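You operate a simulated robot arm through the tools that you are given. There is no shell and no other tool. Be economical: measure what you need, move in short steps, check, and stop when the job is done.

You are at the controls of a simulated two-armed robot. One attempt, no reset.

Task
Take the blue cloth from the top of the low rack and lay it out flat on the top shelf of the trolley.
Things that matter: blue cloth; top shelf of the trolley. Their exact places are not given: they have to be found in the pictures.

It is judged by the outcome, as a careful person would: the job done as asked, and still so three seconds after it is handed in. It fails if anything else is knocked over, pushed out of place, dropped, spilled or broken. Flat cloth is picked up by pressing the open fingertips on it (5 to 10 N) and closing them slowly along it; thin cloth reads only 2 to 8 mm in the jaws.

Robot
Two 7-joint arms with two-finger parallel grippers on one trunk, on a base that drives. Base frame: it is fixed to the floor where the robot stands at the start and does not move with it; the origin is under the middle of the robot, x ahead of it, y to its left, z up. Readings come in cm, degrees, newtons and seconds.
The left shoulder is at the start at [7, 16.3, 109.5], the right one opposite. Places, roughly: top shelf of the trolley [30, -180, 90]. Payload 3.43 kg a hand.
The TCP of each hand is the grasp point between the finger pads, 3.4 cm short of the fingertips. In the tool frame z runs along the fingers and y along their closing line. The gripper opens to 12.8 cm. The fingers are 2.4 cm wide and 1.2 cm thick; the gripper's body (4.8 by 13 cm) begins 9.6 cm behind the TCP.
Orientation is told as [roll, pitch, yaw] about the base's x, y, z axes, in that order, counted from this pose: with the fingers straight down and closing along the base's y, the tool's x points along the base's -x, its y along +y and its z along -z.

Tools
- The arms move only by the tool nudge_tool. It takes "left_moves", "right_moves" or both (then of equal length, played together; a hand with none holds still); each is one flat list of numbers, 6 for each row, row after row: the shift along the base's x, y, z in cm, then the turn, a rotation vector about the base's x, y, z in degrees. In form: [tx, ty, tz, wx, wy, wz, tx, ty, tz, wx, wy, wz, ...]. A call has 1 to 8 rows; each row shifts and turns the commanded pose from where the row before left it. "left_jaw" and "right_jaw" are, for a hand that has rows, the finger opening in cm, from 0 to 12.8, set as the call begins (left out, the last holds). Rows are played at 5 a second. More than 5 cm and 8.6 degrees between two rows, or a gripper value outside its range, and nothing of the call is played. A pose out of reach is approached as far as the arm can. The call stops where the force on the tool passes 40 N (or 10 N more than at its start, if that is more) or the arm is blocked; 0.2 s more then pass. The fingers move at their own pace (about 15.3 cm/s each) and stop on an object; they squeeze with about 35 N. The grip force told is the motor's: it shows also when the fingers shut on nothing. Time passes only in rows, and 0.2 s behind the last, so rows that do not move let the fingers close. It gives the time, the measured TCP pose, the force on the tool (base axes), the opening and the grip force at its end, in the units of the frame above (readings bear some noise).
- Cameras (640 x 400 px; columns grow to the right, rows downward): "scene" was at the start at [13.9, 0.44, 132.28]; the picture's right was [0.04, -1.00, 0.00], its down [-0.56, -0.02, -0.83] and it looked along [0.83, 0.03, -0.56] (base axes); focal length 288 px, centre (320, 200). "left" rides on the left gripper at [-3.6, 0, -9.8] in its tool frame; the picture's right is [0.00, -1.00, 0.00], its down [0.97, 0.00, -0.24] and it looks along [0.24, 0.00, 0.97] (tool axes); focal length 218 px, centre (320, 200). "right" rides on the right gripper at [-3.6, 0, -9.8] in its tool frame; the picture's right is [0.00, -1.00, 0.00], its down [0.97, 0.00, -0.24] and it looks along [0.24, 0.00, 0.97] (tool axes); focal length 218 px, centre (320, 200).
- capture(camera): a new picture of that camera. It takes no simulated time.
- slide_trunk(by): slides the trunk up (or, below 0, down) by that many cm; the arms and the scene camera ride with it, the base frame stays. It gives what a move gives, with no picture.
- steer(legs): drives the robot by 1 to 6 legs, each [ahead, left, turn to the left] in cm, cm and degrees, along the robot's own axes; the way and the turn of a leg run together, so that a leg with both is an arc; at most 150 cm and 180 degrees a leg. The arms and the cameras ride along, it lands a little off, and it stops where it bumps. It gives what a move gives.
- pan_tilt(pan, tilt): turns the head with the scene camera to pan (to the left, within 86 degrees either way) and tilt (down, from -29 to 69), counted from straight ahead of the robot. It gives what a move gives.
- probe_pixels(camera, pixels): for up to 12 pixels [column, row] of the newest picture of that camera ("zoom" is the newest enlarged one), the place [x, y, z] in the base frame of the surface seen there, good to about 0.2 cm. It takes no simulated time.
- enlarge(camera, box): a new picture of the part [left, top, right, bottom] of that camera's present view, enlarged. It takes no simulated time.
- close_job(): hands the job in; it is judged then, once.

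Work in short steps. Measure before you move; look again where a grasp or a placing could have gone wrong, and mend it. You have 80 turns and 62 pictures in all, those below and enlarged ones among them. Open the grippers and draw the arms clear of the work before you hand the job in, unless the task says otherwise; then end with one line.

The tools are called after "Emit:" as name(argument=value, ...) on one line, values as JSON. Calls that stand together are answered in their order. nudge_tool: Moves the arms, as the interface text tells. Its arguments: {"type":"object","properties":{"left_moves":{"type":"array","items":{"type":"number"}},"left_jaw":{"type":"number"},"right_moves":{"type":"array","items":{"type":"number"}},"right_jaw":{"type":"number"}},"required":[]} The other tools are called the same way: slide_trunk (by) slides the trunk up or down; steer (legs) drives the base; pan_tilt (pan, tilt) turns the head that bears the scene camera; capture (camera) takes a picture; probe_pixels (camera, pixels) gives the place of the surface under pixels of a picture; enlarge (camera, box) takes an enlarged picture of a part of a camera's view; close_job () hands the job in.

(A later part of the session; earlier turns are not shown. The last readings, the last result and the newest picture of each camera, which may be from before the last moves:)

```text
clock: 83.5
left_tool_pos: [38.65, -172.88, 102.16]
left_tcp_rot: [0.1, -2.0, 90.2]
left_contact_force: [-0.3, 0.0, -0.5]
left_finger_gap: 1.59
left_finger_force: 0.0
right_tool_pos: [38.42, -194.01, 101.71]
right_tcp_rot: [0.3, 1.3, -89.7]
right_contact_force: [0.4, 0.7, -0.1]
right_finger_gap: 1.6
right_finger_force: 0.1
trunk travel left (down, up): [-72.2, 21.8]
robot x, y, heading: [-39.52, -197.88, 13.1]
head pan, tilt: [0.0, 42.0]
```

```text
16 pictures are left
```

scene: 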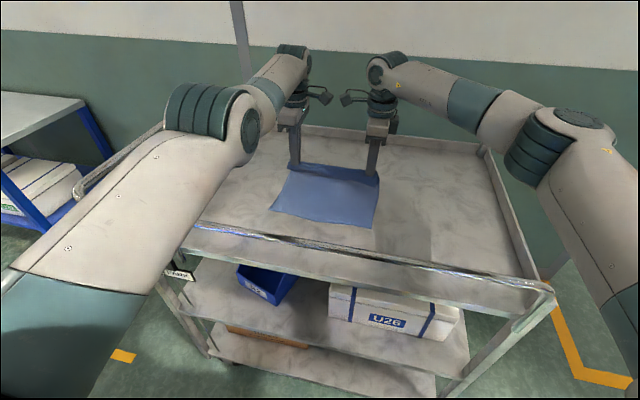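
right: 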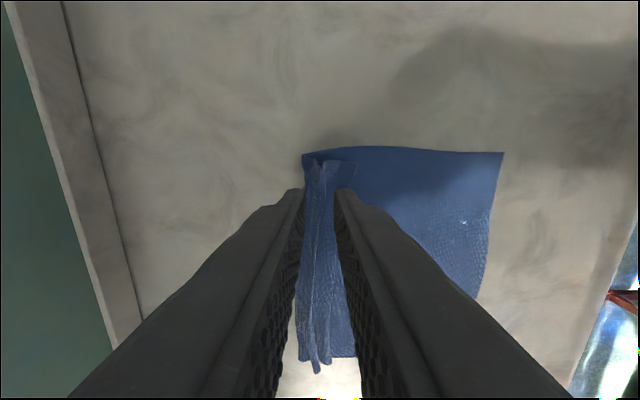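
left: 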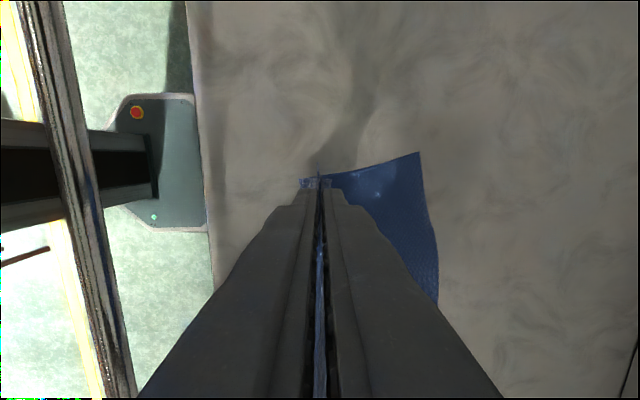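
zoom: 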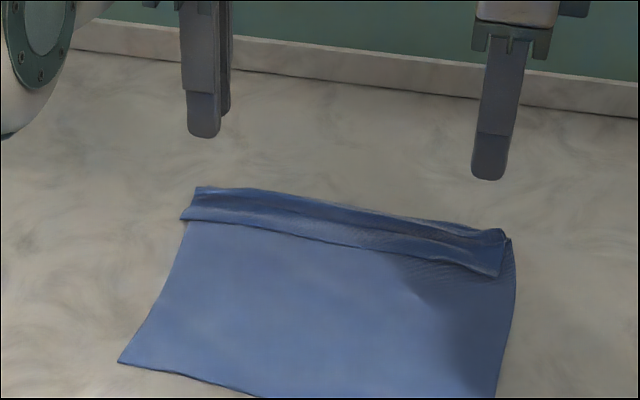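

Released. I measure the strip's edge heights, to peel it over forward with the closed fingertips.

Emit:
probe_pixels(camera="zoom", pixels=[[190, 215], [200, 198], [205, 188], [340, 246], [345, 230], [350, 212], [352, 204], [492, 270], [495, 250], [500, 236], [340, 256], [490, 285]])

Emit:
enlarge(camera="right", box=[260, 130, 420, 230])

```text
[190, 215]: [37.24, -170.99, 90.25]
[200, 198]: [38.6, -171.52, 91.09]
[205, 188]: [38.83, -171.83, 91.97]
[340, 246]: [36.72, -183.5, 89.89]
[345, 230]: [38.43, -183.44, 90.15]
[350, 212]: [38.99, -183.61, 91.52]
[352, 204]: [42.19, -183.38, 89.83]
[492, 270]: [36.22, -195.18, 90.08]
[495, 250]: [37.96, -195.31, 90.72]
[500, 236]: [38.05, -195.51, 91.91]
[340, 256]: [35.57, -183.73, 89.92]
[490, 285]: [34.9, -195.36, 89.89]
```

```text
4.00 times, centred on (340, 180) of right
```

zoom: 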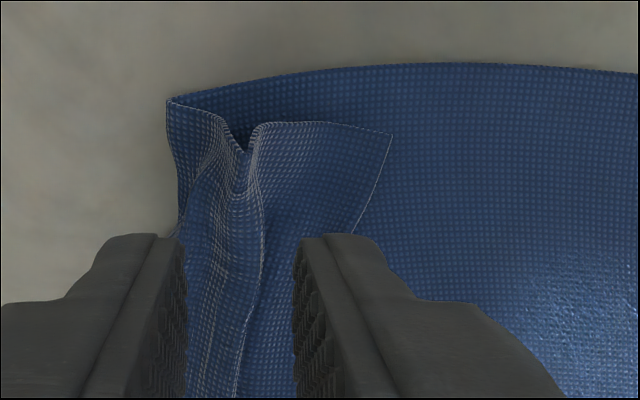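

The strip stands as a ridge at x≈38.5 (z≈92) with its flap edge at x≈36. I close the jaws, back the base 4.8 cm, lower the tips to just above the sheet, then drive forward to push the ridge and flap over to the far side.

Emit:
nudge_tool(left_moves=[0, 0, 0, 0, 0, 0, 0, 0, 0, 0, 0, 0], right_moves=[0, 0, 0.1, 0, 0, 0, 0, 0, 0.1, 0, 0, 0], left_jaw=0, right_jaw=0)

Emit:
steer(legs=[[-5.2, 1.2, 0]])

Emit:
slide_trunk(by=-7.6)

```text
clock: 84.1
left_tool_pos: [38.48, -172.93, 102.08]
left_tcp_rot: [0.0, -2.0, 90.2]
left_contact_force: [0.5, 0.4, 0.7]
left_finger_gap: 0.0
left_finger_force: 32.9
right_tool_pos: [38.31, -193.92, 101.99]
right_tcp_rot: [0.2, 1.5, -89.7]
right_contact_force: [0.8, 0.3, 0.2]
right_finger_gap: 0.01
right_finger_force: 32.8
trunk travel left (down, up): [-72.2, 21.8]
robot x, y, heading: [-39.67, -198.19, 13.1]
head pan, tilt: [0.0, 42.0]
```

```text
clock: 85.0
left_tool_pos: [33.66, -172.92, 101.81]
left_tcp_rot: [0.4, -2.0, 90.2]
left_contact_force: [0.9, 0.4, -1.3]
left_finger_gap: 0.01
left_finger_force: 33.3
right_tool_pos: [33.59, -194.09, 101.74]
right_tcp_rot: [0.1, 1.4, -89.8]
right_contact_force: [0.1, 0.3, -0.5]
right_finger_gap: 0.0
right_finger_force: 33.0
trunk travel left (down, up): [-72.2, 21.8]
robot x, y, heading: [-44.59, -197.85, 13.4]
head pan, tilt: [0.0, 42.0]
```

```text
clock: 86.2
left_tool_pos: [33.3, -172.86, 94.43]
left_tcp_rot: [0.1, -2.0, 90.3]
left_contact_force: [0.5, 0.0, 0.4]
left_finger_gap: 0.0
left_finger_force: 33.2
right_tool_pos: [33.1, -193.99, 94.43]
right_tcp_rot: [0.3, 1.4, -89.8]
right_contact_force: [0.3, -0.1, 0.2]
right_finger_gap: 0.0
right_finger_force: 33.3
trunk travel left (down, up): [-64.6, 29.4]
robot x, y, heading: [-44.5, -197.75, 12.9]
head pan, tilt: [0.0, 42.0]
```

Tips are at z≈91.0; I lower 0.8 cm to just over the sheet and drive forward slowly in small legs.

Emit:
slide_trunk(by=-0.8)

Emit:
steer(legs=[[2.5, -0.57, 0], [2.5, -0.57, 0]])

Emit:
enlarge(camera="scene", box=[240, 130, 410, 236])

```text
clock: 86.7
left_tool_pos: [33.32, -172.91, 93.69]
left_tcp_rot: [0.1, -1.8, 90.2]
left_contact_force: [0.0, 0.1, -0.3]
left_finger_gap: 0.0
left_finger_force: 33.1
right_tool_pos: [33.19, -194.2, 93.64]
right_tcp_rot: [0.2, 1.4, -89.8]
right_contact_force: [0.0, -0.7, 0.6]
right_finger_gap: 0.0
right_finger_force: 33.2
trunk travel left (down, up): [-63.8, 30.2]
robot x, y, heading: [-44.81, -197.85, 13.1]
head pan, tilt: [0.0, 42.0]
```

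```text
clock: 88.0
left_tool_pos: [38.47, -172.9, 93.61]
left_tcp_rot: [0.1, -1.8, 90.2]
left_contact_force: [-0.9, 0.9, 4.9]
left_finger_gap: 0.0
left_finger_force: 33.0
right_tool_pos: [38.42, -193.98, 93.6]
right_tcp_rot: [0.1, 1.4, -89.8]
right_contact_force: [-1.1, 0.5, 5.5]
right_finger_gap: 0.01
right_finger_force: 32.1
trunk travel left (down, up): [-63.8, 30.2]
robot x, y, heading: [-39.72, -197.56, 13.0]
head pan, tilt: [0.0, 42.0]
```

```text
3.76 times, centred on (325, 183) of scene
```

zoom: 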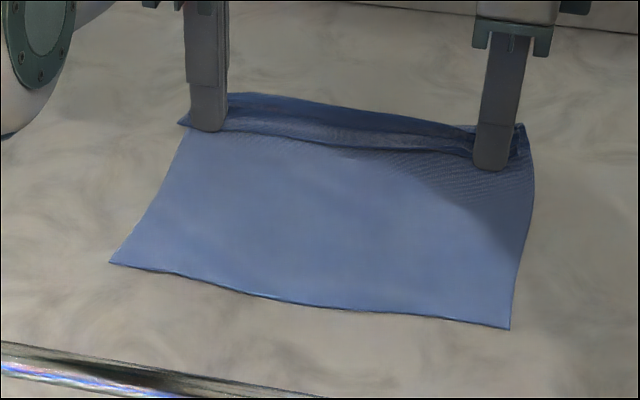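

The strip is being pushed to the far edge (force 5 N). I continue forward 6 cm and then lift and look.

Emit:
steer(legs=[[3, -0.68, 0], [3, -0.68, 0]])

Emit:
slide_trunk(by=6)

Emit:
enlarge(camera="scene", box=[240, 130, 410, 236])

Emit:
capture(camera="right")

```text
clock: 89.2
left_tool_pos: [44.65, -172.89, 93.74]
left_tcp_rot: [0.1, -1.9, 90.2]
left_contact_force: [-0.5, -0.4, 5.2]
left_finger_gap: 0.0
left_finger_force: 32.9
right_tool_pos: [44.4, -193.99, 93.74]
right_tcp_rot: [0.2, 1.5, -89.7]
right_contact_force: [-0.6, -0.1, 8.9]
right_finger_gap: 0.0
right_finger_force: 33.2
trunk travel left (down, up): [-63.8, 30.2]
robot x, y, heading: [-33.24, -197.95, 12.9]
head pan, tilt: [0.0, 42.0]
```

```text
clock: 90.2
left_tool_pos: [44.55, -172.88, 99.7]
left_tcp_rot: [0.2, -1.9, 90.3]
left_contact_force: [0.2, -0.1, 0.2]
left_finger_gap: 0.01
left_finger_force: 32.6
right_tool_pos: [44.32, -194.02, 99.63]
right_tcp_rot: [0.2, 1.4, -89.6]
right_contact_force: [-0.5, 0.0, 0.3]
right_finger_gap: 0.01
right_finger_force: 32.9
trunk travel left (down, up): [-69.8, 24.2]
robot x, y, heading: [-33.44, -197.56, 13.1]
head pan, tilt: [0.0, 42.0]
```

```text
3.76 times, centred on (325, 183) of scene
```

zoom: 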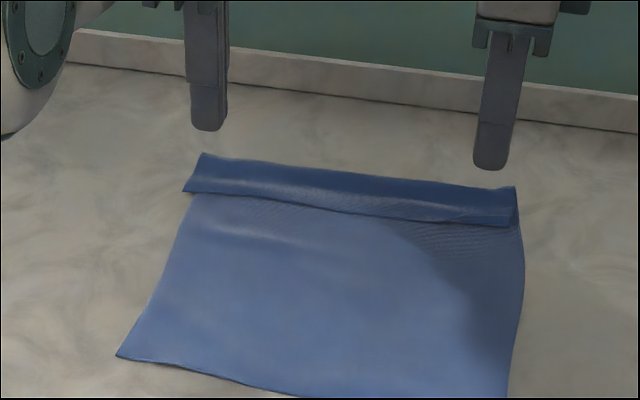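

```text
12 pictures are left
```

right: 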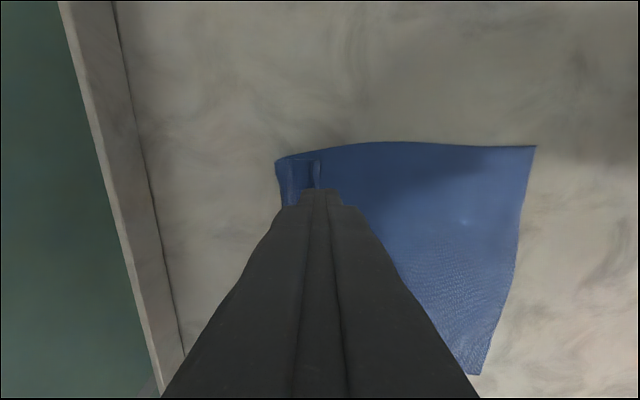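

The whole sheet slid along and the strip is now a smooth flap. Instead I'll pinch just the flap (top layer) with both hands and carry it over. I measure it.

Emit:
probe_pixels(camera="zoom", pixels=[[190, 190], [196, 172], [205, 155], [340, 212], [345, 195], [350, 178], [508, 225], [510, 208], [512, 190], [125, 355], [330, 235], [500, 240]])

Emit:
enlarge(camera="right", box=[250, 130, 410, 230])

```text
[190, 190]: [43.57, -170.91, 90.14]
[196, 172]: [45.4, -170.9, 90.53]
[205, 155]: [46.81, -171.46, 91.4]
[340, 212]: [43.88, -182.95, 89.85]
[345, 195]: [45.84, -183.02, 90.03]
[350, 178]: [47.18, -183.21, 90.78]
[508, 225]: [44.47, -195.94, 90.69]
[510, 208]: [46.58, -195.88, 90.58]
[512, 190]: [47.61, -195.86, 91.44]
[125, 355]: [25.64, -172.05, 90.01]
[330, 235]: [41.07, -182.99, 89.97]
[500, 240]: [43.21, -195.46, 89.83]
```

```text
4.00 times, centred on (330, 180) of right
```

zoom: 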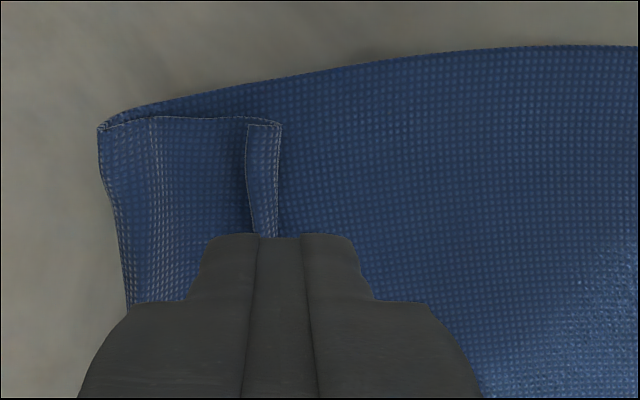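

The flap is now a simple fold (fold x≈48, edge x≈44), but it is too far in to carry forward. I back off so the closed fingertips stand near the near hem (x≈29), press gently, and draw the whole sheet back 10 cm.

Emit:
steer(legs=[[-15.1, 3.43, 0]])

Emit:
slide_trunk(by=-5.6)

Emit:
slide_trunk(by=-0.7)

```text
clock: 91.6
left_tool_pos: [29.12, -173.02, 99.59]
left_tcp_rot: [0.2, -1.8, 90.2]
left_contact_force: [-0.5, 0.6, 0.7]
left_finger_gap: 0.0
left_finger_force: 32.9
right_tool_pos: [29.01, -194.18, 99.55]
right_tcp_rot: [0.2, 1.5, -89.8]
right_contact_force: [0.5, -0.1, -0.4]
right_finger_gap: 0.0
right_finger_force: 33.3
trunk travel left (down, up): [-69.8, 24.2]
robot x, y, heading: [-48.61, -197.99, 12.8]
head pan, tilt: [0.0, 42.0]
```

```text
clock: 92.6
left_tool_pos: [29.2, -172.93, 94.11]
left_tcp_rot: [0.1, -1.8, 90.2]
left_contact_force: [0.2, -0.5, 0.6]
left_finger_gap: 0.0
left_finger_force: 32.7
right_tool_pos: [28.94, -194.16, 94.12]
right_tcp_rot: [0.1, 1.4, -89.8]
right_contact_force: [0.2, -0.5, -0.7]
right_finger_gap: 0.0
right_finger_force: 33.0
trunk travel left (down, up): [-64.2, 29.8]
robot x, y, heading: [-48.69, -198.01, 13.0]
head pan, tilt: [0.0, 42.0]
```

```text
clock: 93.2
left_tool_pos: [29.0, -173.02, 93.57]
left_tcp_rot: [0.0, -1.9, 90.2]
left_contact_force: [1.0, -0.5, 6.5]
left_finger_gap: 0.0
left_finger_force: 32.4
right_tool_pos: [28.86, -194.13, 93.47]
right_tcp_rot: [0.3, 1.4, -89.8]
right_contact_force: [-0.2, -0.2, 6.3]
right_finger_gap: 0.01
right_finger_force: 32.8
trunk travel left (down, up): [-63.5, 30.5]
robot x, y, heading: [-49.19, -197.74, 12.7]
head pan, tilt: [0.0, 42.0]
```

Both tips press with 6.4 N. I draw back 10 cm in small legs, then lift.

Emit:
steer(legs=[[-2.5, 0.57, 0], [-2.5, 0.57, 0], [-2.5, 0.57, 0], [-2.5, 0.57, 0]])

Emit:
slide_trunk(by=6)

Emit:
enlarge(camera="scene", box=[230, 100, 420, 219])

```text
clock: 95.2
left_tool_pos: [18.58, -172.97, 93.62]
left_tcp_rot: [0.0, -1.9, 90.3]
left_contact_force: [0.4, -0.5, 7.7]
left_finger_gap: 0.0
left_finger_force: 33.1
right_tool_pos: [18.49, -194.06, 93.56]
right_tcp_rot: [0.4, 1.4, -89.7]
right_contact_force: [0.4, 0.8, 6.7]
right_finger_gap: 0.01
right_finger_force: 32.6
trunk travel left (down, up): [-63.5, 30.5]
robot x, y, heading: [-59.05, -197.65, 13.1]
head pan, tilt: [0.0, 42.0]
```

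```text
clock: 96.2
left_tool_pos: [18.8, -172.9, 99.32]
left_tcp_rot: [0.0, -2.0, 90.3]
left_contact_force: [-0.6, -0.1, 0.0]
left_finger_gap: 0.01
left_finger_force: 32.5
right_tool_pos: [18.65, -193.96, 99.34]
right_tcp_rot: [0.3, 1.4, -89.7]
right_contact_force: [-0.7, 0.7, -0.1]
right_finger_gap: 0.0
right_finger_force: 32.7
trunk travel left (down, up): [-69.5, 24.5]
robot x, y, heading: [-59.14, -197.88, 13.2]
head pan, tilt: [0.0, 42.0]
```

```text
3.36 times, centred on (325, 160) of scene
```

zoom: 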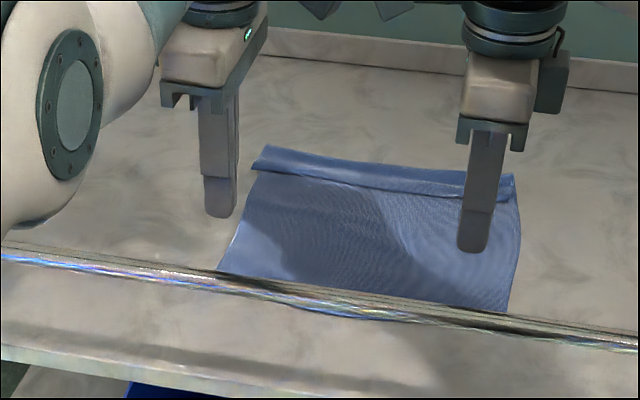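

The sheet followed, staying flat. I measure the flap again for the pinch.

Emit:
probe_pixels(camera="zoom", pixels=[[254, 166], [260, 155], [267, 147], [350, 186], [352, 176], [355, 164], [450, 195], [454, 185], [456, 173], [512, 177], [225, 265], [511, 198]])

```text
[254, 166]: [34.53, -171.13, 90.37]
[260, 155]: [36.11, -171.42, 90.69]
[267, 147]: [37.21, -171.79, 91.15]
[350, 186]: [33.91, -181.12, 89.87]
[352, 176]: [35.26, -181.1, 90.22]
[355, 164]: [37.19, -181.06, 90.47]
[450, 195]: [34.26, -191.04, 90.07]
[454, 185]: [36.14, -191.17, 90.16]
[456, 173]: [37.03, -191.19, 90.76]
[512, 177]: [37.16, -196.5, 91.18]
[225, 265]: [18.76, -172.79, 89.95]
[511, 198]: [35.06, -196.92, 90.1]
```

Flap: edge x≈34.3, fold x≈37.7. I set the jaws to 1.3 cm, drive 17.1 cm forward so the hands centre on x≈35.9, and lower onto the flap.

Emit:
nudge_tool(left_moves=[0, 0, 0, 0, 0, 0], right_moves=[0, 0, 0, 0, 0, 0], left_jaw=1.3, right_jaw=1.3)

Emit:
steer(legs=[[16.7, -3.8, 0]])

Emit:
slide_trunk(by=-5.3)

```text
clock: 96.6
left_tool_pos: [18.8, -172.85, 99.32]
left_tcp_rot: [0.1, -1.8, 90.4]
left_contact_force: [1.1, 0.0, -0.6]
left_finger_gap: 1.3
left_finger_force: 0.1
right_tool_pos: [18.73, -193.96, 99.42]
right_tcp_rot: [0.2, 1.4, -89.7]
right_contact_force: [0.2, -0.2, 0.5]
right_finger_gap: 1.31
right_finger_force: 0.0
trunk travel left (down, up): [-69.5, 24.5]
robot x, y, heading: [-59.26, -197.72, 12.8]
head pan, tilt: [0.0, 42.0]
```

```text
clock: 98.1
left_tool_pos: [35.81, -173.14, 99.5]
left_tcp_rot: [0.0, -1.9, 90.3]
left_contact_force: [-0.3, -0.3, -0.1]
left_finger_gap: 1.3
left_finger_force: 0.2
right_tool_pos: [35.54, -194.15, 99.37]
right_tcp_rot: [0.3, 1.4, -90.0]
right_contact_force: [0.1, -0.2, -0.4]
right_finger_gap: 1.29
right_finger_force: 0.0
trunk travel left (down, up): [-69.5, 24.5]
robot x, y, heading: [-42.15, -197.87, 12.9]
head pan, tilt: [0.0, 42.0]
```

```text
clock: 99.0
left_tool_pos: [35.96, -173.14, 94.17]
left_tcp_rot: [0.0, -1.9, 90.2]
left_contact_force: [-0.3, 0.2, 0.2]
left_finger_gap: 1.32
left_finger_force: 0.0
right_tool_pos: [35.58, -194.29, 94.16]
right_tcp_rot: [0.3, 1.3, -89.9]
right_contact_force: [-0.3, 0.3, 0.1]
right_finger_gap: 1.3
right_finger_force: 0.0
trunk travel left (down, up): [-64.2, 29.8]
robot x, y, heading: [-42.14, -198.0, 12.7]
head pan, tilt: [0.0, 42.0]
```

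No contact yet; I lower 0.55 cm, close slowly, and raise 2 cm to check.

Emit:
slide_trunk(by=-0.6)

Emit:
nudge_tool(left_moves=[0, 0, 0, 0, 0, 0], right_moves=[0.2, 0, 0, 0, 0, 0], left_jaw=0.8, right_jaw=0.8)

Emit:
nudge_tool(left_moves=[0, 0, 0, 0, 0, 0, 0, 0, 0, 0, 0, 0], right_moves=[0, 0, 0, 0, 0, 0, 0, 0, 0, 0, 0, 0], left_jaw=0, right_jaw=0)

Emit:
slide_trunk(by=3)

Emit:
enlarge(camera="scene", box=[240, 110, 410, 216])

```text
clock: 99.6
left_tool_pos: [35.89, -173.03, 93.6]
left_tcp_rot: [-0.1, -1.9, 90.3]
left_contact_force: [0.0, -0.2, 5.2]
left_finger_gap: 1.29
left_finger_force: 0.0
right_tool_pos: [35.68, -194.15, 93.65]
right_tcp_rot: [0.4, 1.5, -89.9]
right_contact_force: [0.4, -1.0, 9.5]
right_finger_gap: 1.27
right_finger_force: 0.0
trunk travel left (down, up): [-63.6, 30.4]
robot x, y, heading: [-41.97, -197.77, 13.1]
head pan, tilt: [0.0, 42.0]
```

```text
clock: 100.0
left_tool_pos: [35.84, -173.1, 93.63]
left_tcp_rot: [0.0, -1.9, 90.2]
left_contact_force: [1.5, -0.2, 4.5]
left_finger_gap: 0.71
left_finger_force: 0.1
right_tool_pos: [35.94, -194.19, 93.61]
right_tcp_rot: [0.3, 1.6, -89.8]
right_contact_force: [-1.4, -1.3, 10.3]
right_finger_gap: 0.82
right_finger_force: 0.1
trunk travel left (down, up): [-63.6, 30.4]
robot x, y, heading: [-41.84, -197.93, 12.9]
head pan, tilt: [0.0, 42.0]
```

```text
clock: 100.6
left_tool_pos: [35.85, -173.1, 93.58]
left_tcp_rot: [0.0, -1.9, 90.3]
left_contact_force: [-0.7, -0.1, 4.8]
left_finger_gap: 0.0
left_finger_force: 33.3
right_tool_pos: [35.74, -194.18, 93.7]
right_tcp_rot: [0.3, 1.5, -89.8]
right_contact_force: [-0.7, -0.3, 12.2]
right_finger_gap: 0.01
right_finger_force: 33.3
trunk travel left (down, up): [-63.6, 30.4]
robot x, y, heading: [-42.19, -197.97, 12.9]
head pan, tilt: [0.0, 42.0]
```

```text
clock: 101.3
left_tool_pos: [35.98, -173.1, 96.36]
left_tcp_rot: [0.3, -1.9, 90.2]
left_contact_force: [0.4, -0.4, -0.3]
left_finger_gap: 0.0
left_finger_force: 33.3
right_tool_pos: [35.94, -194.17, 96.37]
right_tcp_rot: [0.2, 1.3, -89.9]
right_contact_force: [-0.4, 0.2, 0.0]
right_finger_gap: 0.0
right_finger_force: 32.9
trunk travel left (down, up): [-66.6, 27.4]
robot x, y, heading: [-42.47, -198.04, 13.0]
head pan, tilt: [0.0, 42.0]
```

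```text
3.76 times, centred on (325, 163) of scene
```

zoom: 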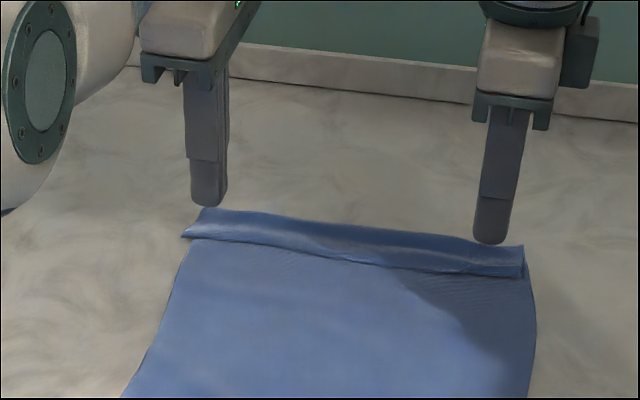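

The narrow pinch slipped off. I'll instead use only the freely moving right arm: far finger pinning the fold, near finger sliding under the flap's edge toward it. I probe the flap near y≈-194.

Emit:
probe_pixels(camera="zoom", pixels=[[480, 274], [500, 276], [518, 277], [482, 258], [500, 258], [502, 246], [520, 248], [420, 266], [425, 232], [188, 235], [206, 210], [480, 285]])

Emit:
nudge_tool(right_moves=[-0.3, -0.3, 0, 0, 0, 0, 0, 0, 0, 0, 0, 0], right_jaw=3.2)

```text
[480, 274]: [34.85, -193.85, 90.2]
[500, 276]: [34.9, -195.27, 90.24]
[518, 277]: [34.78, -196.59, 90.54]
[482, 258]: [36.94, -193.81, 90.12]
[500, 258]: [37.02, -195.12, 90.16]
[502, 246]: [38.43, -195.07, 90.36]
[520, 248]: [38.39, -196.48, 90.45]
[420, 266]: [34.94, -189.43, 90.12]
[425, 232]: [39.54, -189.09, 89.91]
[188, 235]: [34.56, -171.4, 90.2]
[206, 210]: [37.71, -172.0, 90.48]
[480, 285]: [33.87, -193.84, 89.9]
```

```text
clock: 101.9
left_tool_pos: [36.02, -173.07, 96.35]
left_tcp_rot: [0.1, -2.0, 90.2]
left_contact_force: [-0.6, -0.2, 0.0]
left_finger_gap: 0.01
left_finger_force: 33.0
right_tool_pos: [35.66, -194.54, 96.39]
right_tcp_rot: [0.2, 1.4, -90.0]
right_contact_force: [0.8, 0.3, 0.0]
right_finger_gap: 3.2
right_finger_force: 0.1
trunk travel left (down, up): [-66.6, 27.4]
robot x, y, heading: [-42.12, -198.0, 12.9]
head pan, tilt: [0.0, 42.0]
```

Edge at x≈34.8, fold at x≈38.5, so the hand at 35.7 with 3.2 cm gap is right. I lower the right hand to contact and close stepwise while shifting +x so that the far finger stays put.

Emit:
nudge_tool(right_moves=[0, 0, -1.5, 0, 0, 0, 0, 0, -0.8, 0, 0, 0, 0, 0, -0.5, 0, 0, 0])

Emit:
nudge_tool(right_moves=[0.25, 0, 0, 0, 0, 0], right_jaw=2.7)

Emit:
nudge_tool(right_moves=[0.25, 0, 0, 0, 0, 0], right_jaw=2.2)

Emit:
nudge_tool(right_moves=[0.25, 0, 0, 0, 0, 0], right_jaw=1.7)

Emit:
nudge_tool(right_moves=[0.25, 0, 0, 0, 0, 0], right_jaw=1.2)

Emit:
nudge_tool(right_moves=[0.25, 0, 0, 0, 0, 0], right_jaw=0.7)

Emit:
nudge_tool(right_moves=[0.25, 0, 0, 0, 0, 0, 0, 0, 0, 0, 0, 0], right_jaw=0)

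```text
clock: 102.7
left_tool_pos: [35.9, -173.14, 96.53]
left_tcp_rot: [0.2, -1.9, 90.2]
left_contact_force: [-0.5, 0.2, -0.1]
left_finger_gap: 0.0
left_finger_force: 32.5
right_tool_pos: [35.63, -194.48, 93.69]
right_tcp_rot: [0.2, 1.4, -89.9]
right_contact_force: [0.1, -0.5, 0.8]
right_finger_gap: 3.21
right_finger_force: 0.0
trunk travel left (down, up): [-66.6, 27.4]
robot x, y, heading: [-42.29, -197.85, 12.7]
head pan, tilt: [0.0, 42.0]
```

```text
clock: 103.1
left_tool_pos: [35.9, -173.0, 96.54]
left_tcp_rot: [0.1, -1.9, 90.2]
left_contact_force: [-0.2, 0.5, -0.3]
left_finger_gap: 0.0
left_finger_force: 33.0
right_tool_pos: [35.88, -194.38, 93.68]
right_tcp_rot: [0.2, 1.4, -90.0]
right_contact_force: [0.2, 0.5, 0.5]
right_finger_gap: 2.7
right_finger_force: 0.1
trunk travel left (down, up): [-66.6, 27.4]
robot x, y, heading: [-42.19, -198.27, 12.9]
head pan, tilt: [0.0, 42.0]
```

```text
clock: 103.5
left_tool_pos: [35.99, -173.05, 96.44]
left_tcp_rot: [0.1, -1.8, 90.2]
left_contact_force: [0.1, 0.4, -0.4]
left_finger_gap: 0.0
left_finger_force: 33.0
right_tool_pos: [36.07, -194.4, 93.73]
right_tcp_rot: [0.2, 1.4, -89.7]
right_contact_force: [-0.2, -0.5, 0.1]
right_finger_gap: 2.2
right_finger_force: 0.0
trunk travel left (down, up): [-66.6, 27.4]
robot x, y, heading: [-42.31, -197.85, 12.8]
head pan, tilt: [0.0, 42.0]
```

```text
clock: 103.9
left_tool_pos: [35.88, -173.06, 96.56]
left_tcp_rot: [0.2, -1.8, 90.2]
left_contact_force: [-0.4, -0.2, 0.2]
left_finger_gap: 0.0
left_finger_force: 33.2
right_tool_pos: [36.28, -194.4, 93.7]
right_tcp_rot: [0.2, 1.4, -90.0]
right_contact_force: [-1.4, -0.2, 0.0]
right_finger_gap: 1.71
right_finger_force: 0.0
trunk travel left (down, up): [-66.6, 27.4]
robot x, y, heading: [-41.94, -197.65, 13.0]
head pan, tilt: [0.0, 42.0]
```

```text
clock: 104.3
left_tool_pos: [36.06, -173.02, 96.45]
left_tcp_rot: [0.2, -1.9, 90.2]
left_contact_force: [0.0, 0.3, -0.3]
left_finger_gap: 0.01
left_finger_force: 33.4
right_tool_pos: [36.63, -194.46, 93.7]
right_tcp_rot: [0.3, 1.4, -89.9]
right_contact_force: [-0.8, -0.6, 0.2]
right_finger_gap: 1.19
right_finger_force: 0.0
trunk travel left (down, up): [-66.6, 27.4]
robot x, y, heading: [-42.48, -198.45, 12.8]
head pan, tilt: [0.0, 42.0]
```

```text
clock: 104.7
left_tool_pos: [35.9, -173.02, 96.41]
left_tcp_rot: [0.1, -1.9, 90.3]
left_contact_force: [-0.4, -0.4, 0.2]
left_finger_gap: 0.01
left_finger_force: 33.2
right_tool_pos: [36.82, -194.6, 93.71]
right_tcp_rot: [0.3, 1.3, -89.9]
right_contact_force: [-0.8, 0.1, 1.0]
right_finger_gap: 0.71
right_finger_force: 0.0
trunk travel left (down, up): [-66.6, 27.4]
robot x, y, heading: [-42.39, -198.17, 13.2]
head pan, tilt: [0.0, 42.0]
```

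```text
clock: 105.3
left_tool_pos: [35.92, -173.04, 96.51]
left_tcp_rot: [0.1, -1.9, 90.2]
left_contact_force: [0.0, -0.1, -0.8]
left_finger_gap: 0.0
left_finger_force: 33.2
right_tool_pos: [37.01, -194.55, 93.65]
right_tcp_rot: [0.2, 1.4, -89.8]
right_contact_force: [-0.6, 0.7, 1.0]
right_finger_gap: 0.26
right_finger_force: 34.4
trunk travel left (down, up): [-66.6, 27.4]
robot x, y, heading: [-42.69, -198.01, 12.9]
head pan, tilt: [0.0, 42.0]
```

The right jaw holds cloth (0.26 cm) with almost no pressing. I lift 3 cm and look.

Emit:
nudge_tool(right_moves=[0, 0, 1, 0, 0, 0, 0.5, 0, 1, 0, 0, 0, 0.5, 0, 1, 0, 0, 0])

Emit:
enlarge(camera="scene", box=[240, 110, 410, 216])

```text
clock: 106.1
left_tool_pos: [35.87, -173.08, 96.55]
left_tcp_rot: [0.1, -1.9, 90.3]
left_contact_force: [-0.3, 0.3, 0.1]
left_finger_gap: 0.0
left_finger_force: 33.3
right_tool_pos: [38.0, -194.46, 96.72]
right_tcp_rot: [0.3, 1.4, -90.0]
right_contact_force: [-0.4, 0.0, 0.5]
right_finger_gap: 0.25
right_finger_force: 34.3
trunk travel left (down, up): [-66.6, 27.4]
robot x, y, heading: [-41.88, -197.48, 12.8]
head pan, tilt: [0.0, 42.0]
```

```text
3.76 times, centred on (325, 163) of scene
```

zoom: 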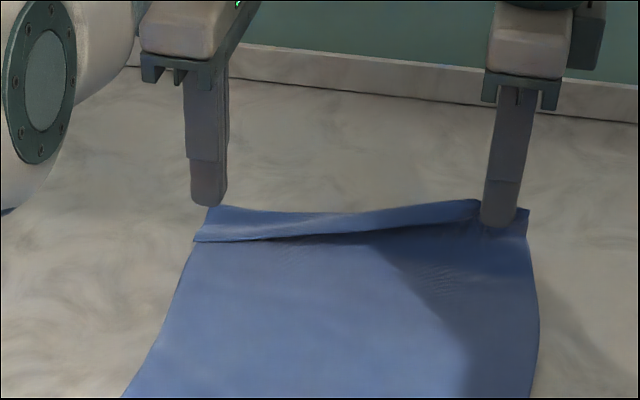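

The flap's right end is lifted. I carry it 4.5 cm forward by the base (the left hand hovers clear), lower it and look.

Emit:
steer(legs=[[2.4, -0.55, 0], [2.4, -0.55, 0]])

Emit:
nudge_tool(right_moves=[0, 0, -1, 0, 0, 0, 0, 0, -1, 0, 0, 0, 0, 0, -0.7, 0, 0, 0])

Emit:
enlarge(camera="scene", box=[240, 110, 410, 216])

```text
clock: 107.4
left_tool_pos: [40.35, -173.03, 96.89]
left_tcp_rot: [-0.3, -2.0, 90.2]
left_contact_force: [-0.5, 0.7, 1.1]
left_finger_gap: 0.0
left_finger_force: 32.3
right_tool_pos: [42.49, -194.42, 97.13]
right_tcp_rot: [0.5, 1.5, -89.8]
right_contact_force: [-0.8, 0.5, 0.0]
right_finger_gap: 0.28
right_finger_force: 35.2
trunk travel left (down, up): [-66.6, 27.4]
robot x, y, heading: [-37.04, -198.05, 13.0]
head pan, tilt: [0.0, 42.0]
```

```text
clock: 108.2
left_tool_pos: [40.84, -173.07, 96.56]
left_tcp_rot: [0.0, -1.9, 90.3]
left_contact_force: [0.3, 0.6, 0.0]
left_finger_gap: 0.0
left_finger_force: 33.1
right_tool_pos: [43.01, -194.44, 93.77]
right_tcp_rot: [0.2, 1.4, -89.9]
right_contact_force: [-0.3, 0.2, -1.1]
right_finger_gap: 0.27
right_finger_force: 35.2
trunk travel left (down, up): [-66.6, 27.4]
robot x, y, heading: [-37.21, -197.88, 13.0]
head pan, tilt: [0.0, 42.0]
```

```text
3.76 times, centred on (325, 163) of scene
```

zoom: 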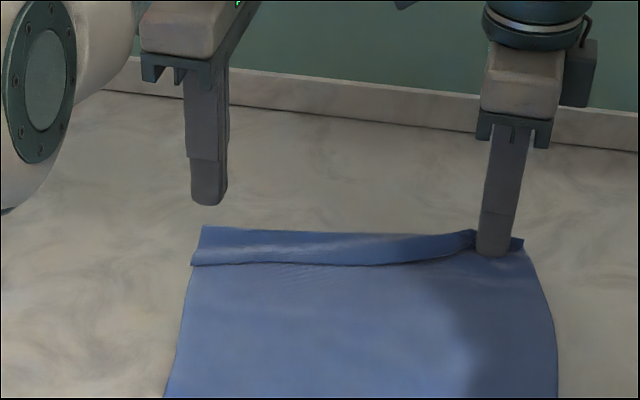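

At the right end the flap no longer overlies the sheet. I release the right hand, raise it and check with the right-hand camera's overhead view.

Emit:
nudge_tool(right_moves=[0, 0, 0, 0, 0, 0, 0, 0, 0, 0, 0, 0], right_jaw=1.5)

Emit:
nudge_tool(right_moves=[0, 0, 3, 0, 0, 0, 0, 0, 4, 0, 0, 0, 0, 0, 4, 0, 0, 0])

Emit:
capture(camera="right")

Emit:
probe_pixels(camera="right", pixels=[[300, 165], [290, 180], [345, 170], [360, 180], [400, 170], [330, 160]])

```text
clock: 108.8
left_tool_pos: [40.79, -173.1, 96.56]
left_tcp_rot: [0.0, -1.9, 90.2]
left_contact_force: [0.7, 0.5, -0.1]
left_finger_gap: 0.01
left_finger_force: 32.7
right_tool_pos: [42.96, -194.44, 94.11]
right_tcp_rot: [0.3, 1.5, -89.8]
right_contact_force: [-0.2, 0.1, -0.2]
right_finger_gap: 1.51
right_finger_force: 0.1
trunk travel left (down, up): [-66.6, 27.4]
robot x, y, heading: [-37.49, -198.02, 12.9]
head pan, tilt: [0.0, 42.0]
```

```text
clock: 109.6
left_tool_pos: [40.7, -173.07, 96.65]
left_tcp_rot: [0.0, -1.9, 90.2]
left_contact_force: [0.4, 0.2, 0.4]
left_finger_gap: 0.0
left_finger_force: 32.9
right_tool_pos: [42.74, -194.53, 105.22]
right_tcp_rot: [0.4, 1.5, -89.8]
right_contact_force: [-0.7, 0.2, 0.7]
right_finger_gap: 1.49
right_finger_force: 0.1
trunk travel left (down, up): [-66.6, 27.4]
robot x, y, heading: [-37.55, -197.58, 13.0]
head pan, tilt: [0.0, 42.0]
```

```text
6 pictures are left
```

right: 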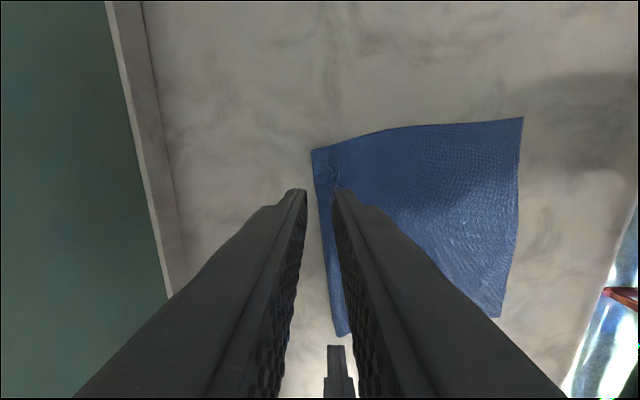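

```text
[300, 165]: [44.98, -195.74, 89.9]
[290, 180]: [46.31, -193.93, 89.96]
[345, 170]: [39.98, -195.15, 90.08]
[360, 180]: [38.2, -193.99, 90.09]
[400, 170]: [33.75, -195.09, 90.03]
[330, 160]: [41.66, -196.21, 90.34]
```

The right end is now unfolded flat (far edge x≈43). I probe the left end of the flap to repeat the same with the right arm there.

Emit:
probe_pixels(camera="zoom", pixels=[[194, 263], [210, 264], [230, 265], [205, 245], [206, 230], [225, 232], [260, 265], [260, 236], [300, 265], [300, 238], [350, 264], [400, 262]])

```text
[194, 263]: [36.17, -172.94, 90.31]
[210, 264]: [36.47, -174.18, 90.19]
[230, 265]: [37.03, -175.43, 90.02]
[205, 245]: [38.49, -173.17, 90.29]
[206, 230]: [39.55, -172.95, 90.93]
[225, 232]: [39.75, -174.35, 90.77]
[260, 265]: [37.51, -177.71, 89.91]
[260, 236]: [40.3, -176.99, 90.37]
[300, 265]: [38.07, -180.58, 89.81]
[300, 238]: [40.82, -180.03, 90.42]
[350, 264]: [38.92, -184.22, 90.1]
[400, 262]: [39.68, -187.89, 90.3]
```

Left end: edge x≈36.5, fold x≈39.9 at y≈-174. I shift the base so the right hand stands at about (37.1, -174.3), still high.

Emit:
steer(legs=[[-0.9, 20.9, 0]])

Emit:
nudge_tool(right_moves=[0, 0, 0, 0, 0, 0], right_jaw=3.2)

Emit:
capture(camera="right")

```text
clock: 111.2
left_tool_pos: [35.47, -153.33, 96.49]
left_tcp_rot: [0.1, -1.8, 90.0]
left_contact_force: [-0.4, -0.4, 1.3]
left_finger_gap: 0.0
left_finger_force: 33.5
right_tool_pos: [37.37, -174.79, 105.22]
right_tcp_rot: [0.2, 1.5, -90.0]
right_contact_force: [-0.2, 0.2, 0.6]
right_finger_gap: 1.5
right_finger_force: 0.0
trunk travel left (down, up): [-66.6, 27.4]
robot x, y, heading: [-42.78, -177.76, 12.7]
head pan, tilt: [0.0, 42.0]
```

```text
clock: 111.6
left_tool_pos: [35.51, -153.55, 96.42]
left_tcp_rot: [0.1, -2.0, 89.9]
left_contact_force: [0.0, -0.3, 0.4]
left_finger_gap: 0.0
left_finger_force: 33.2
right_tool_pos: [37.31, -174.95, 105.07]
right_tcp_rot: [0.2, 1.5, -90.1]
right_contact_force: [0.0, 0.0, 0.8]
right_finger_gap: 3.2
right_finger_force: 0.1
trunk travel left (down, up): [-66.6, 27.4]
robot x, y, heading: [-42.5, -177.9, 12.9]
head pan, tilt: [0.0, 42.0]
```

```text
5 pictures are left
```

right: 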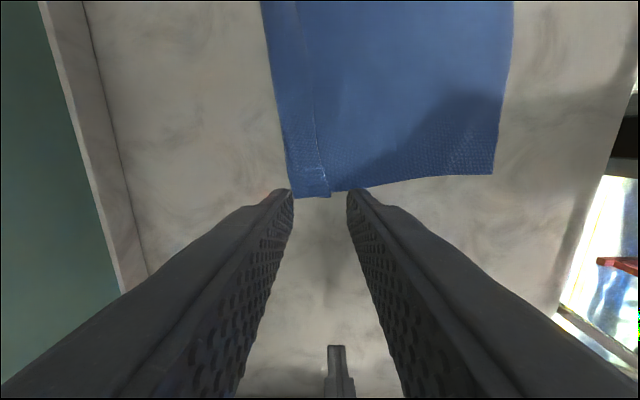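

The flap's left end is at (290–330,195) in the right view. I probe it for the exact place.

Emit:
probe_pixels(camera="right", pixels=[[327, 190], [293, 190], [322, 165], [290, 165], [317, 140], [285, 140], [310, 100], [340, 188], [326, 194], [300, 194], [335, 160]])

```text
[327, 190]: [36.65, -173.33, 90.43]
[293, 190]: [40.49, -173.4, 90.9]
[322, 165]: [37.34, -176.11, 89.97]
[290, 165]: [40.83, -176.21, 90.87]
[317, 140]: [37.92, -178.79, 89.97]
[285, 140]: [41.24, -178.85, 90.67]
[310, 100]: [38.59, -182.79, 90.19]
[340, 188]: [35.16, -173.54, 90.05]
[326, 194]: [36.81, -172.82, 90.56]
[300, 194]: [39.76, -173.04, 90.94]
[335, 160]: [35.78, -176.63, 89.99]
```

At y≈-174.8 the edge is x≈37.0 and the fold x≈40.6, so I centre at x≈37.8, lower to just touching, and do the same sliding close.

Emit:
nudge_tool(right_moves=[0.5, 0.2, -3, 0, 0, 0, 0, 0, -4, 0, 0, 0, 0, 0, -3, 0, 0, 0, 0, 0, -0.9, 0, 0, 0, 0, 0, -0.5, 0, 0, 0, 0, 0, 0, 0, 0, 0])

Emit:
nudge_tool(right_moves=[0.25, 0, 0, 0, 0, 0], right_jaw=2.7)

Emit:
nudge_tool(right_moves=[0.25, 0, 0, 0, 0, 0], right_jaw=2.2)

Emit:
nudge_tool(right_moves=[0.25, 0, 0, 0, 0, 0], right_jaw=1.7)

Emit:
nudge_tool(right_moves=[0.25, 0, 0, 0, 0, 0], right_jaw=1.2)

Emit:
nudge_tool(right_moves=[0.25, 0, 0, 0, 0, 0], right_jaw=0.7)

Emit:
nudge_tool(right_moves=[0.25, 0, 0, 0, 0, 0, 0, 0, 0, 0, 0, 0], right_jaw=0)

```text
clock: 113.0
left_tool_pos: [35.49, -153.29, 96.48]
left_tcp_rot: [0.2, -2.0, 90.0]
left_contact_force: [-0.5, 0.2, -1.0]
left_finger_gap: 0.0
left_finger_force: 32.6
right_tool_pos: [37.71, -174.58, 93.74]
right_tcp_rot: [0.3, 1.5, -90.0]
right_contact_force: [0.0, 0.2, 0.8]
right_finger_gap: 3.21
right_finger_force: 0.1
trunk travel left (down, up): [-66.6, 27.4]
robot x, y, heading: [-42.63, -177.86, 12.8]
head pan, tilt: [0.0, 42.0]
```

```text
clock: 113.4
left_tool_pos: [35.39, -153.22, 96.47]
left_tcp_rot: [0.0, -1.9, 90.1]
left_contact_force: [-0.8, -0.8, 0.2]
left_finger_gap: 0.01
left_finger_force: 33.2
right_tool_pos: [38.05, -174.53, 93.73]
right_tcp_rot: [0.3, 1.4, -90.0]
right_contact_force: [-0.6, 0.4, 0.3]
right_finger_gap: 2.69
right_finger_force: 0.1
trunk travel left (down, up): [-66.6, 27.4]
robot x, y, heading: [-42.92, -178.04, 12.4]
head pan, tilt: [0.0, 42.0]
```

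```text
clock: 113.8
left_tool_pos: [35.3, -153.26, 96.62]
left_tcp_rot: [0.2, -1.9, 89.9]
left_contact_force: [0.3, 0.7, 0.5]
left_finger_gap: 0.0
left_finger_force: 32.9
right_tool_pos: [38.39, -174.63, 93.7]
right_tcp_rot: [0.3, 1.5, -90.1]
right_contact_force: [0.2, -0.4, -0.6]
right_finger_gap: 2.2
right_finger_force: 0.0
trunk travel left (down, up): [-66.6, 27.4]
robot x, y, heading: [-42.84, -177.92, 12.5]
head pan, tilt: [0.0, 42.0]
```

```text
clock: 114.2
left_tool_pos: [35.32, -153.22, 96.53]
left_tcp_rot: [0.1, -1.9, 90.1]
left_contact_force: [-0.2, -0.5, -0.7]
left_finger_gap: 0.0
left_finger_force: 33.1
right_tool_pos: [38.72, -174.6, 93.71]
right_tcp_rot: [0.3, 1.4, -90.0]
right_contact_force: [0.1, -0.2, 0.2]
right_finger_gap: 1.69
right_finger_force: 0.0
trunk travel left (down, up): [-66.6, 27.4]
robot x, y, heading: [-42.93, -177.79, 12.7]
head pan, tilt: [0.0, 42.0]
```

```text
clock: 114.6
left_tool_pos: [35.43, -153.28, 96.47]
left_tcp_rot: [0.1, -1.9, 90.0]
left_contact_force: [0.0, 0.1, 0.2]
left_finger_gap: 0.01
left_finger_force: 33.1
right_tool_pos: [38.88, -174.54, 93.7]
right_tcp_rot: [0.3, 1.5, -90.1]
right_contact_force: [0.7, -0.3, -0.4]
right_finger_gap: 1.19
right_finger_force: 0.0
trunk travel left (down, up): [-66.6, 27.4]
robot x, y, heading: [-42.79, -177.55, 12.7]
head pan, tilt: [0.0, 42.0]
```

```text
clock: 115.0
left_tool_pos: [35.35, -153.28, 96.51]
left_tcp_rot: [0.1, -1.9, 90.0]
left_contact_force: [-0.2, 0.1, 0.4]
left_finger_gap: 0.0
left_finger_force: 33.2
right_tool_pos: [39.11, -174.8, 93.54]
right_tcp_rot: [0.2, 1.5, -90.0]
right_contact_force: [-0.8, 0.2, -0.3]
right_finger_gap: 0.7
right_finger_force: 0.2
trunk travel left (down, up): [-66.6, 27.4]
robot x, y, heading: [-43.0, -177.72, 12.7]
head pan, tilt: [0.0, 42.0]
```

```text
clock: 115.6
left_tool_pos: [35.53, -153.23, 96.56]
left_tcp_rot: [0.1, -1.9, 90.0]
left_contact_force: [0.0, 0.6, 0.3]
left_finger_gap: 0.02
left_finger_force: 33.0
right_tool_pos: [39.49, -174.73, 93.81]
right_tcp_rot: [0.3, 1.4, -90.0]
right_contact_force: [0.4, 0.5, 0.2]
right_finger_gap: 0.22
right_finger_force: 34.5
trunk travel left (down, up): [-66.6, 27.4]
robot x, y, heading: [-42.39, -177.83, 12.7]
head pan, tilt: [0.0, 42.0]
```

Cloth is held (0.22 cm). I lift 3 cm, carry it ~4.8 cm forward, lower, release and rise.

Emit:
nudge_tool(right_moves=[0, 0, 1, 0, 0, 0, 0.3, 0, 1, 0, 0, 0, 0.3, 0, 1, 0, 0, 0])

Emit:
steer(legs=[[2.2, -0.5, 0], [2.2, -0.5, 0]])

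Emit:
nudge_tool(right_moves=[0, 0, -1, 0, 0, 0, 0, 0, -1, 0, 0, 0, 0, 0, -0.7, 0, 0, 0])

Emit:
nudge_tool(right_moves=[0, 0, 0, 0, 0, 0, 0, 0, 0, 0, 0, 0], right_jaw=1.5)

Emit:
nudge_tool(right_moves=[0, 0, 3, 0, 0, 0, 0, 0, 4, 0, 0, 0, 0, 0, 4, 0, 0, 0])

Emit:
slide_trunk(by=10)

Emit:
enlarge(camera="scene", box=[290, 110, 500, 241])

```text
clock: 116.4
left_tool_pos: [35.46, -153.39, 96.45]
left_tcp_rot: [0.2, -2.0, 90.0]
left_contact_force: [-0.8, 0.2, 0.2]
left_finger_gap: 0.02
left_finger_force: 33.1
right_tool_pos: [39.91, -174.54, 96.53]
right_tcp_rot: [0.3, 1.4, -90.0]
right_contact_force: [0.6, -0.3, 0.1]
right_finger_gap: 0.21
right_finger_force: 34.8
trunk travel left (down, up): [-66.6, 27.4]
robot x, y, heading: [-42.51, -177.56, 13.1]
head pan, tilt: [0.0, 42.0]
```

```text
clock: 117.6
left_tool_pos: [39.59, -153.31, 96.91]
left_tcp_rot: [-0.2, -1.9, 90.0]
left_contact_force: [-0.7, -0.5, 1.0]
left_finger_gap: 0.0
left_finger_force: 32.8
right_tool_pos: [44.13, -174.62, 97.02]
right_tcp_rot: [0.5, 1.4, -90.0]
right_contact_force: [-0.5, 0.7, 0.1]
right_finger_gap: 0.23
right_finger_force: 35.1
trunk travel left (down, up): [-66.6, 27.4]
robot x, y, heading: [-38.38, -178.03, 12.6]
head pan, tilt: [0.0, 42.0]
```

```text
clock: 118.4
left_tool_pos: [39.87, -153.36, 96.51]
left_tcp_rot: [0.1, -1.9, 90.0]
left_contact_force: [0.4, 0.7, -0.7]
left_finger_gap: 0.03
left_finger_force: 32.9
right_tool_pos: [44.52, -174.57, 93.83]
right_tcp_rot: [0.2, 1.4, -89.9]
right_contact_force: [0.7, -0.5, 0.6]
right_finger_gap: 0.21
right_finger_force: 34.7
trunk travel left (down, up): [-66.6, 27.4]
robot x, y, heading: [-38.17, -177.87, 12.7]
head pan, tilt: [0.0, 42.0]
```

```text
clock: 119.0
left_tool_pos: [39.99, -153.33, 96.58]
left_tcp_rot: [0.0, -1.9, 90.0]
left_contact_force: [0.8, -0.2, 0.6]
left_finger_gap: 0.03
left_finger_force: 32.8
right_tool_pos: [44.46, -174.61, 93.92]
right_tcp_rot: [0.3, 1.5, -89.9]
right_contact_force: [-0.3, 0.1, 0.9]
right_finger_gap: 1.49
right_finger_force: 0.1
trunk travel left (down, up): [-66.6, 27.4]
robot x, y, heading: [-38.7, -178.15, 12.4]
head pan, tilt: [0.0, 42.0]
```

```text
clock: 119.8
left_tool_pos: [39.81, -153.34, 96.62]
left_tcp_rot: [0.0, -2.0, 90.0]
left_contact_force: [-0.9, 0.6, -0.3]
left_finger_gap: 0.0
left_finger_force: 32.7
right_tool_pos: [44.25, -174.39, 105.05]
right_tcp_rot: [0.4, 1.5, -90.1]
right_contact_force: [0.8, 0.2, 0.4]
right_finger_gap: 1.48
right_finger_force: 0.0
trunk travel left (down, up): [-66.6, 27.4]
robot x, y, heading: [-38.0, -178.19, 12.8]
head pan, tilt: [0.0, 42.0]
```

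```text
clock: 121.1
left_tool_pos: [39.97, -153.35, 106.51]
left_tcp_rot: [0.1, -1.9, 90.1]
left_contact_force: [0.2, 0.0, 0.2]
left_finger_gap: 0.02
left_finger_force: 32.7
right_tool_pos: [44.39, -174.46, 115.01]
right_tcp_rot: [0.3, 1.6, -90.0]
right_contact_force: [0.3, 0.0, -0.4]
right_finger_gap: 1.49
right_finger_force: 0.0
trunk travel left (down, up): [-76.6, 17.4]
robot x, y, heading: [-38.3, -177.99, 12.7]
head pan, tilt: [0.0, 42.0]
```

```text
3.05 times, centred on (395, 176) of scene
```

zoom: 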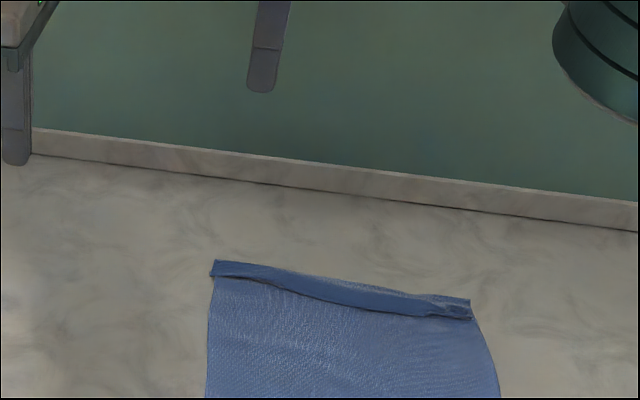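

A strip line is still visible at the far edge (zoom 212–470, 260–318). I probe it to see whether it is a fold or merely a crease.

Emit:
probe_pixels(camera="zoom", pixels=[[214, 262], [214, 270], [214, 278], [300, 272], [300, 282], [300, 295], [400, 292], [400, 305], [400, 318], [465, 301], [465, 312], [465, 322]])

```text
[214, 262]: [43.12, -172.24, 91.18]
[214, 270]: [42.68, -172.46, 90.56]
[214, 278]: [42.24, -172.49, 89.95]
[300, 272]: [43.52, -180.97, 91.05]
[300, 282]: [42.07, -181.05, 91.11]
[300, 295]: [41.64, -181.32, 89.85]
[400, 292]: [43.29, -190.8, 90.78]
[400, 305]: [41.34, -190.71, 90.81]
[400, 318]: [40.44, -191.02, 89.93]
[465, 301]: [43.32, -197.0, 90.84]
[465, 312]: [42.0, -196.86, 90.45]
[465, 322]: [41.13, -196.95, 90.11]
```

The strip is now only ~2 cm wide, about 1 cm high. I look at it from above with the right camera.

Emit:
enlarge(camera="right", box=[240, 40, 440, 200])

Emit:
probe_pixels(camera="zoom", pixels=[[200, 100], [240, 100], [200, 200], [240, 200], [220, 300], [260, 300], [300, 200]])

```text
2.50 times, centred on (340, 120) of right
```

zoom: 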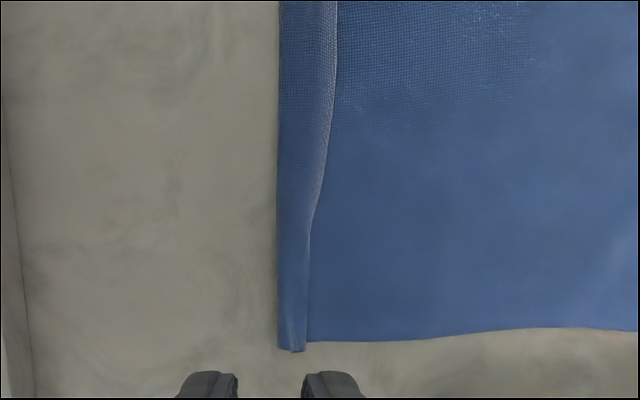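

```text
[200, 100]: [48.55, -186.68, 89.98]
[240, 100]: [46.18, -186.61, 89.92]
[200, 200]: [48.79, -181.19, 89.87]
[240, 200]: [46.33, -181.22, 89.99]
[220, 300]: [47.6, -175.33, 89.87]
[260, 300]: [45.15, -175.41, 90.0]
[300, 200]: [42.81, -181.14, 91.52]
```

The strip's near side is a rounded loop and the true edge is at x≈44: the tail now points forward with a slack ridge. Pulling the edge margin forward ~3 cm should flatten it. I close the right fingers, press at x≈44.3, y≈-174.5, and draw forward by the base.

Emit:
slide_trunk(by=-10)

Emit:
nudge_tool(right_moves=[-0.3, -0.5, -4, 0, 0, 0, 0, -0.5, -4, 0, 0, 0, 0, 0, -2.5, 0, 0, 0, 0, 0, -0.7, 0, 0, 0, 0, 0, -0.5, 0, 0, 0], right_jaw=0)

```text
clock: 122.5
left_tool_pos: [39.77, -153.31, 96.52]
left_tcp_rot: [0.0, -1.9, 90.0]
left_contact_force: [0.2, 0.0, 0.5]
left_finger_gap: 0.0
left_finger_force: 33.1
right_tool_pos: [44.39, -174.55, 105.09]
right_tcp_rot: [0.3, 1.5, -90.0]
right_contact_force: [-0.6, -0.4, -1.3]
right_finger_gap: 1.49
right_finger_force: 0.0
trunk travel left (down, up): [-66.6, 27.4]
robot x, y, heading: [-38.36, -177.56, 12.8]
head pan, tilt: [0.0, 42.0]
```

```text
clock: 123.7
left_tool_pos: [39.8, -153.39, 96.7]
left_tcp_rot: [-0.1, -1.8, 90.1]
left_contact_force: [1.2, -0.6, -0.3]
left_finger_gap: 0.0
left_finger_force: 32.8
right_tool_pos: [43.97, -175.5, 93.68]
right_tcp_rot: [0.6, 1.5, -90.0]
right_contact_force: [1.9, -0.7, 11.2]
right_finger_gap: 0.0
right_finger_force: 32.4
trunk travel left (down, up): [-66.6, 27.4]
robot x, y, heading: [-38.25, -178.07, 12.7]
head pan, tilt: [0.0, 42.0]
```

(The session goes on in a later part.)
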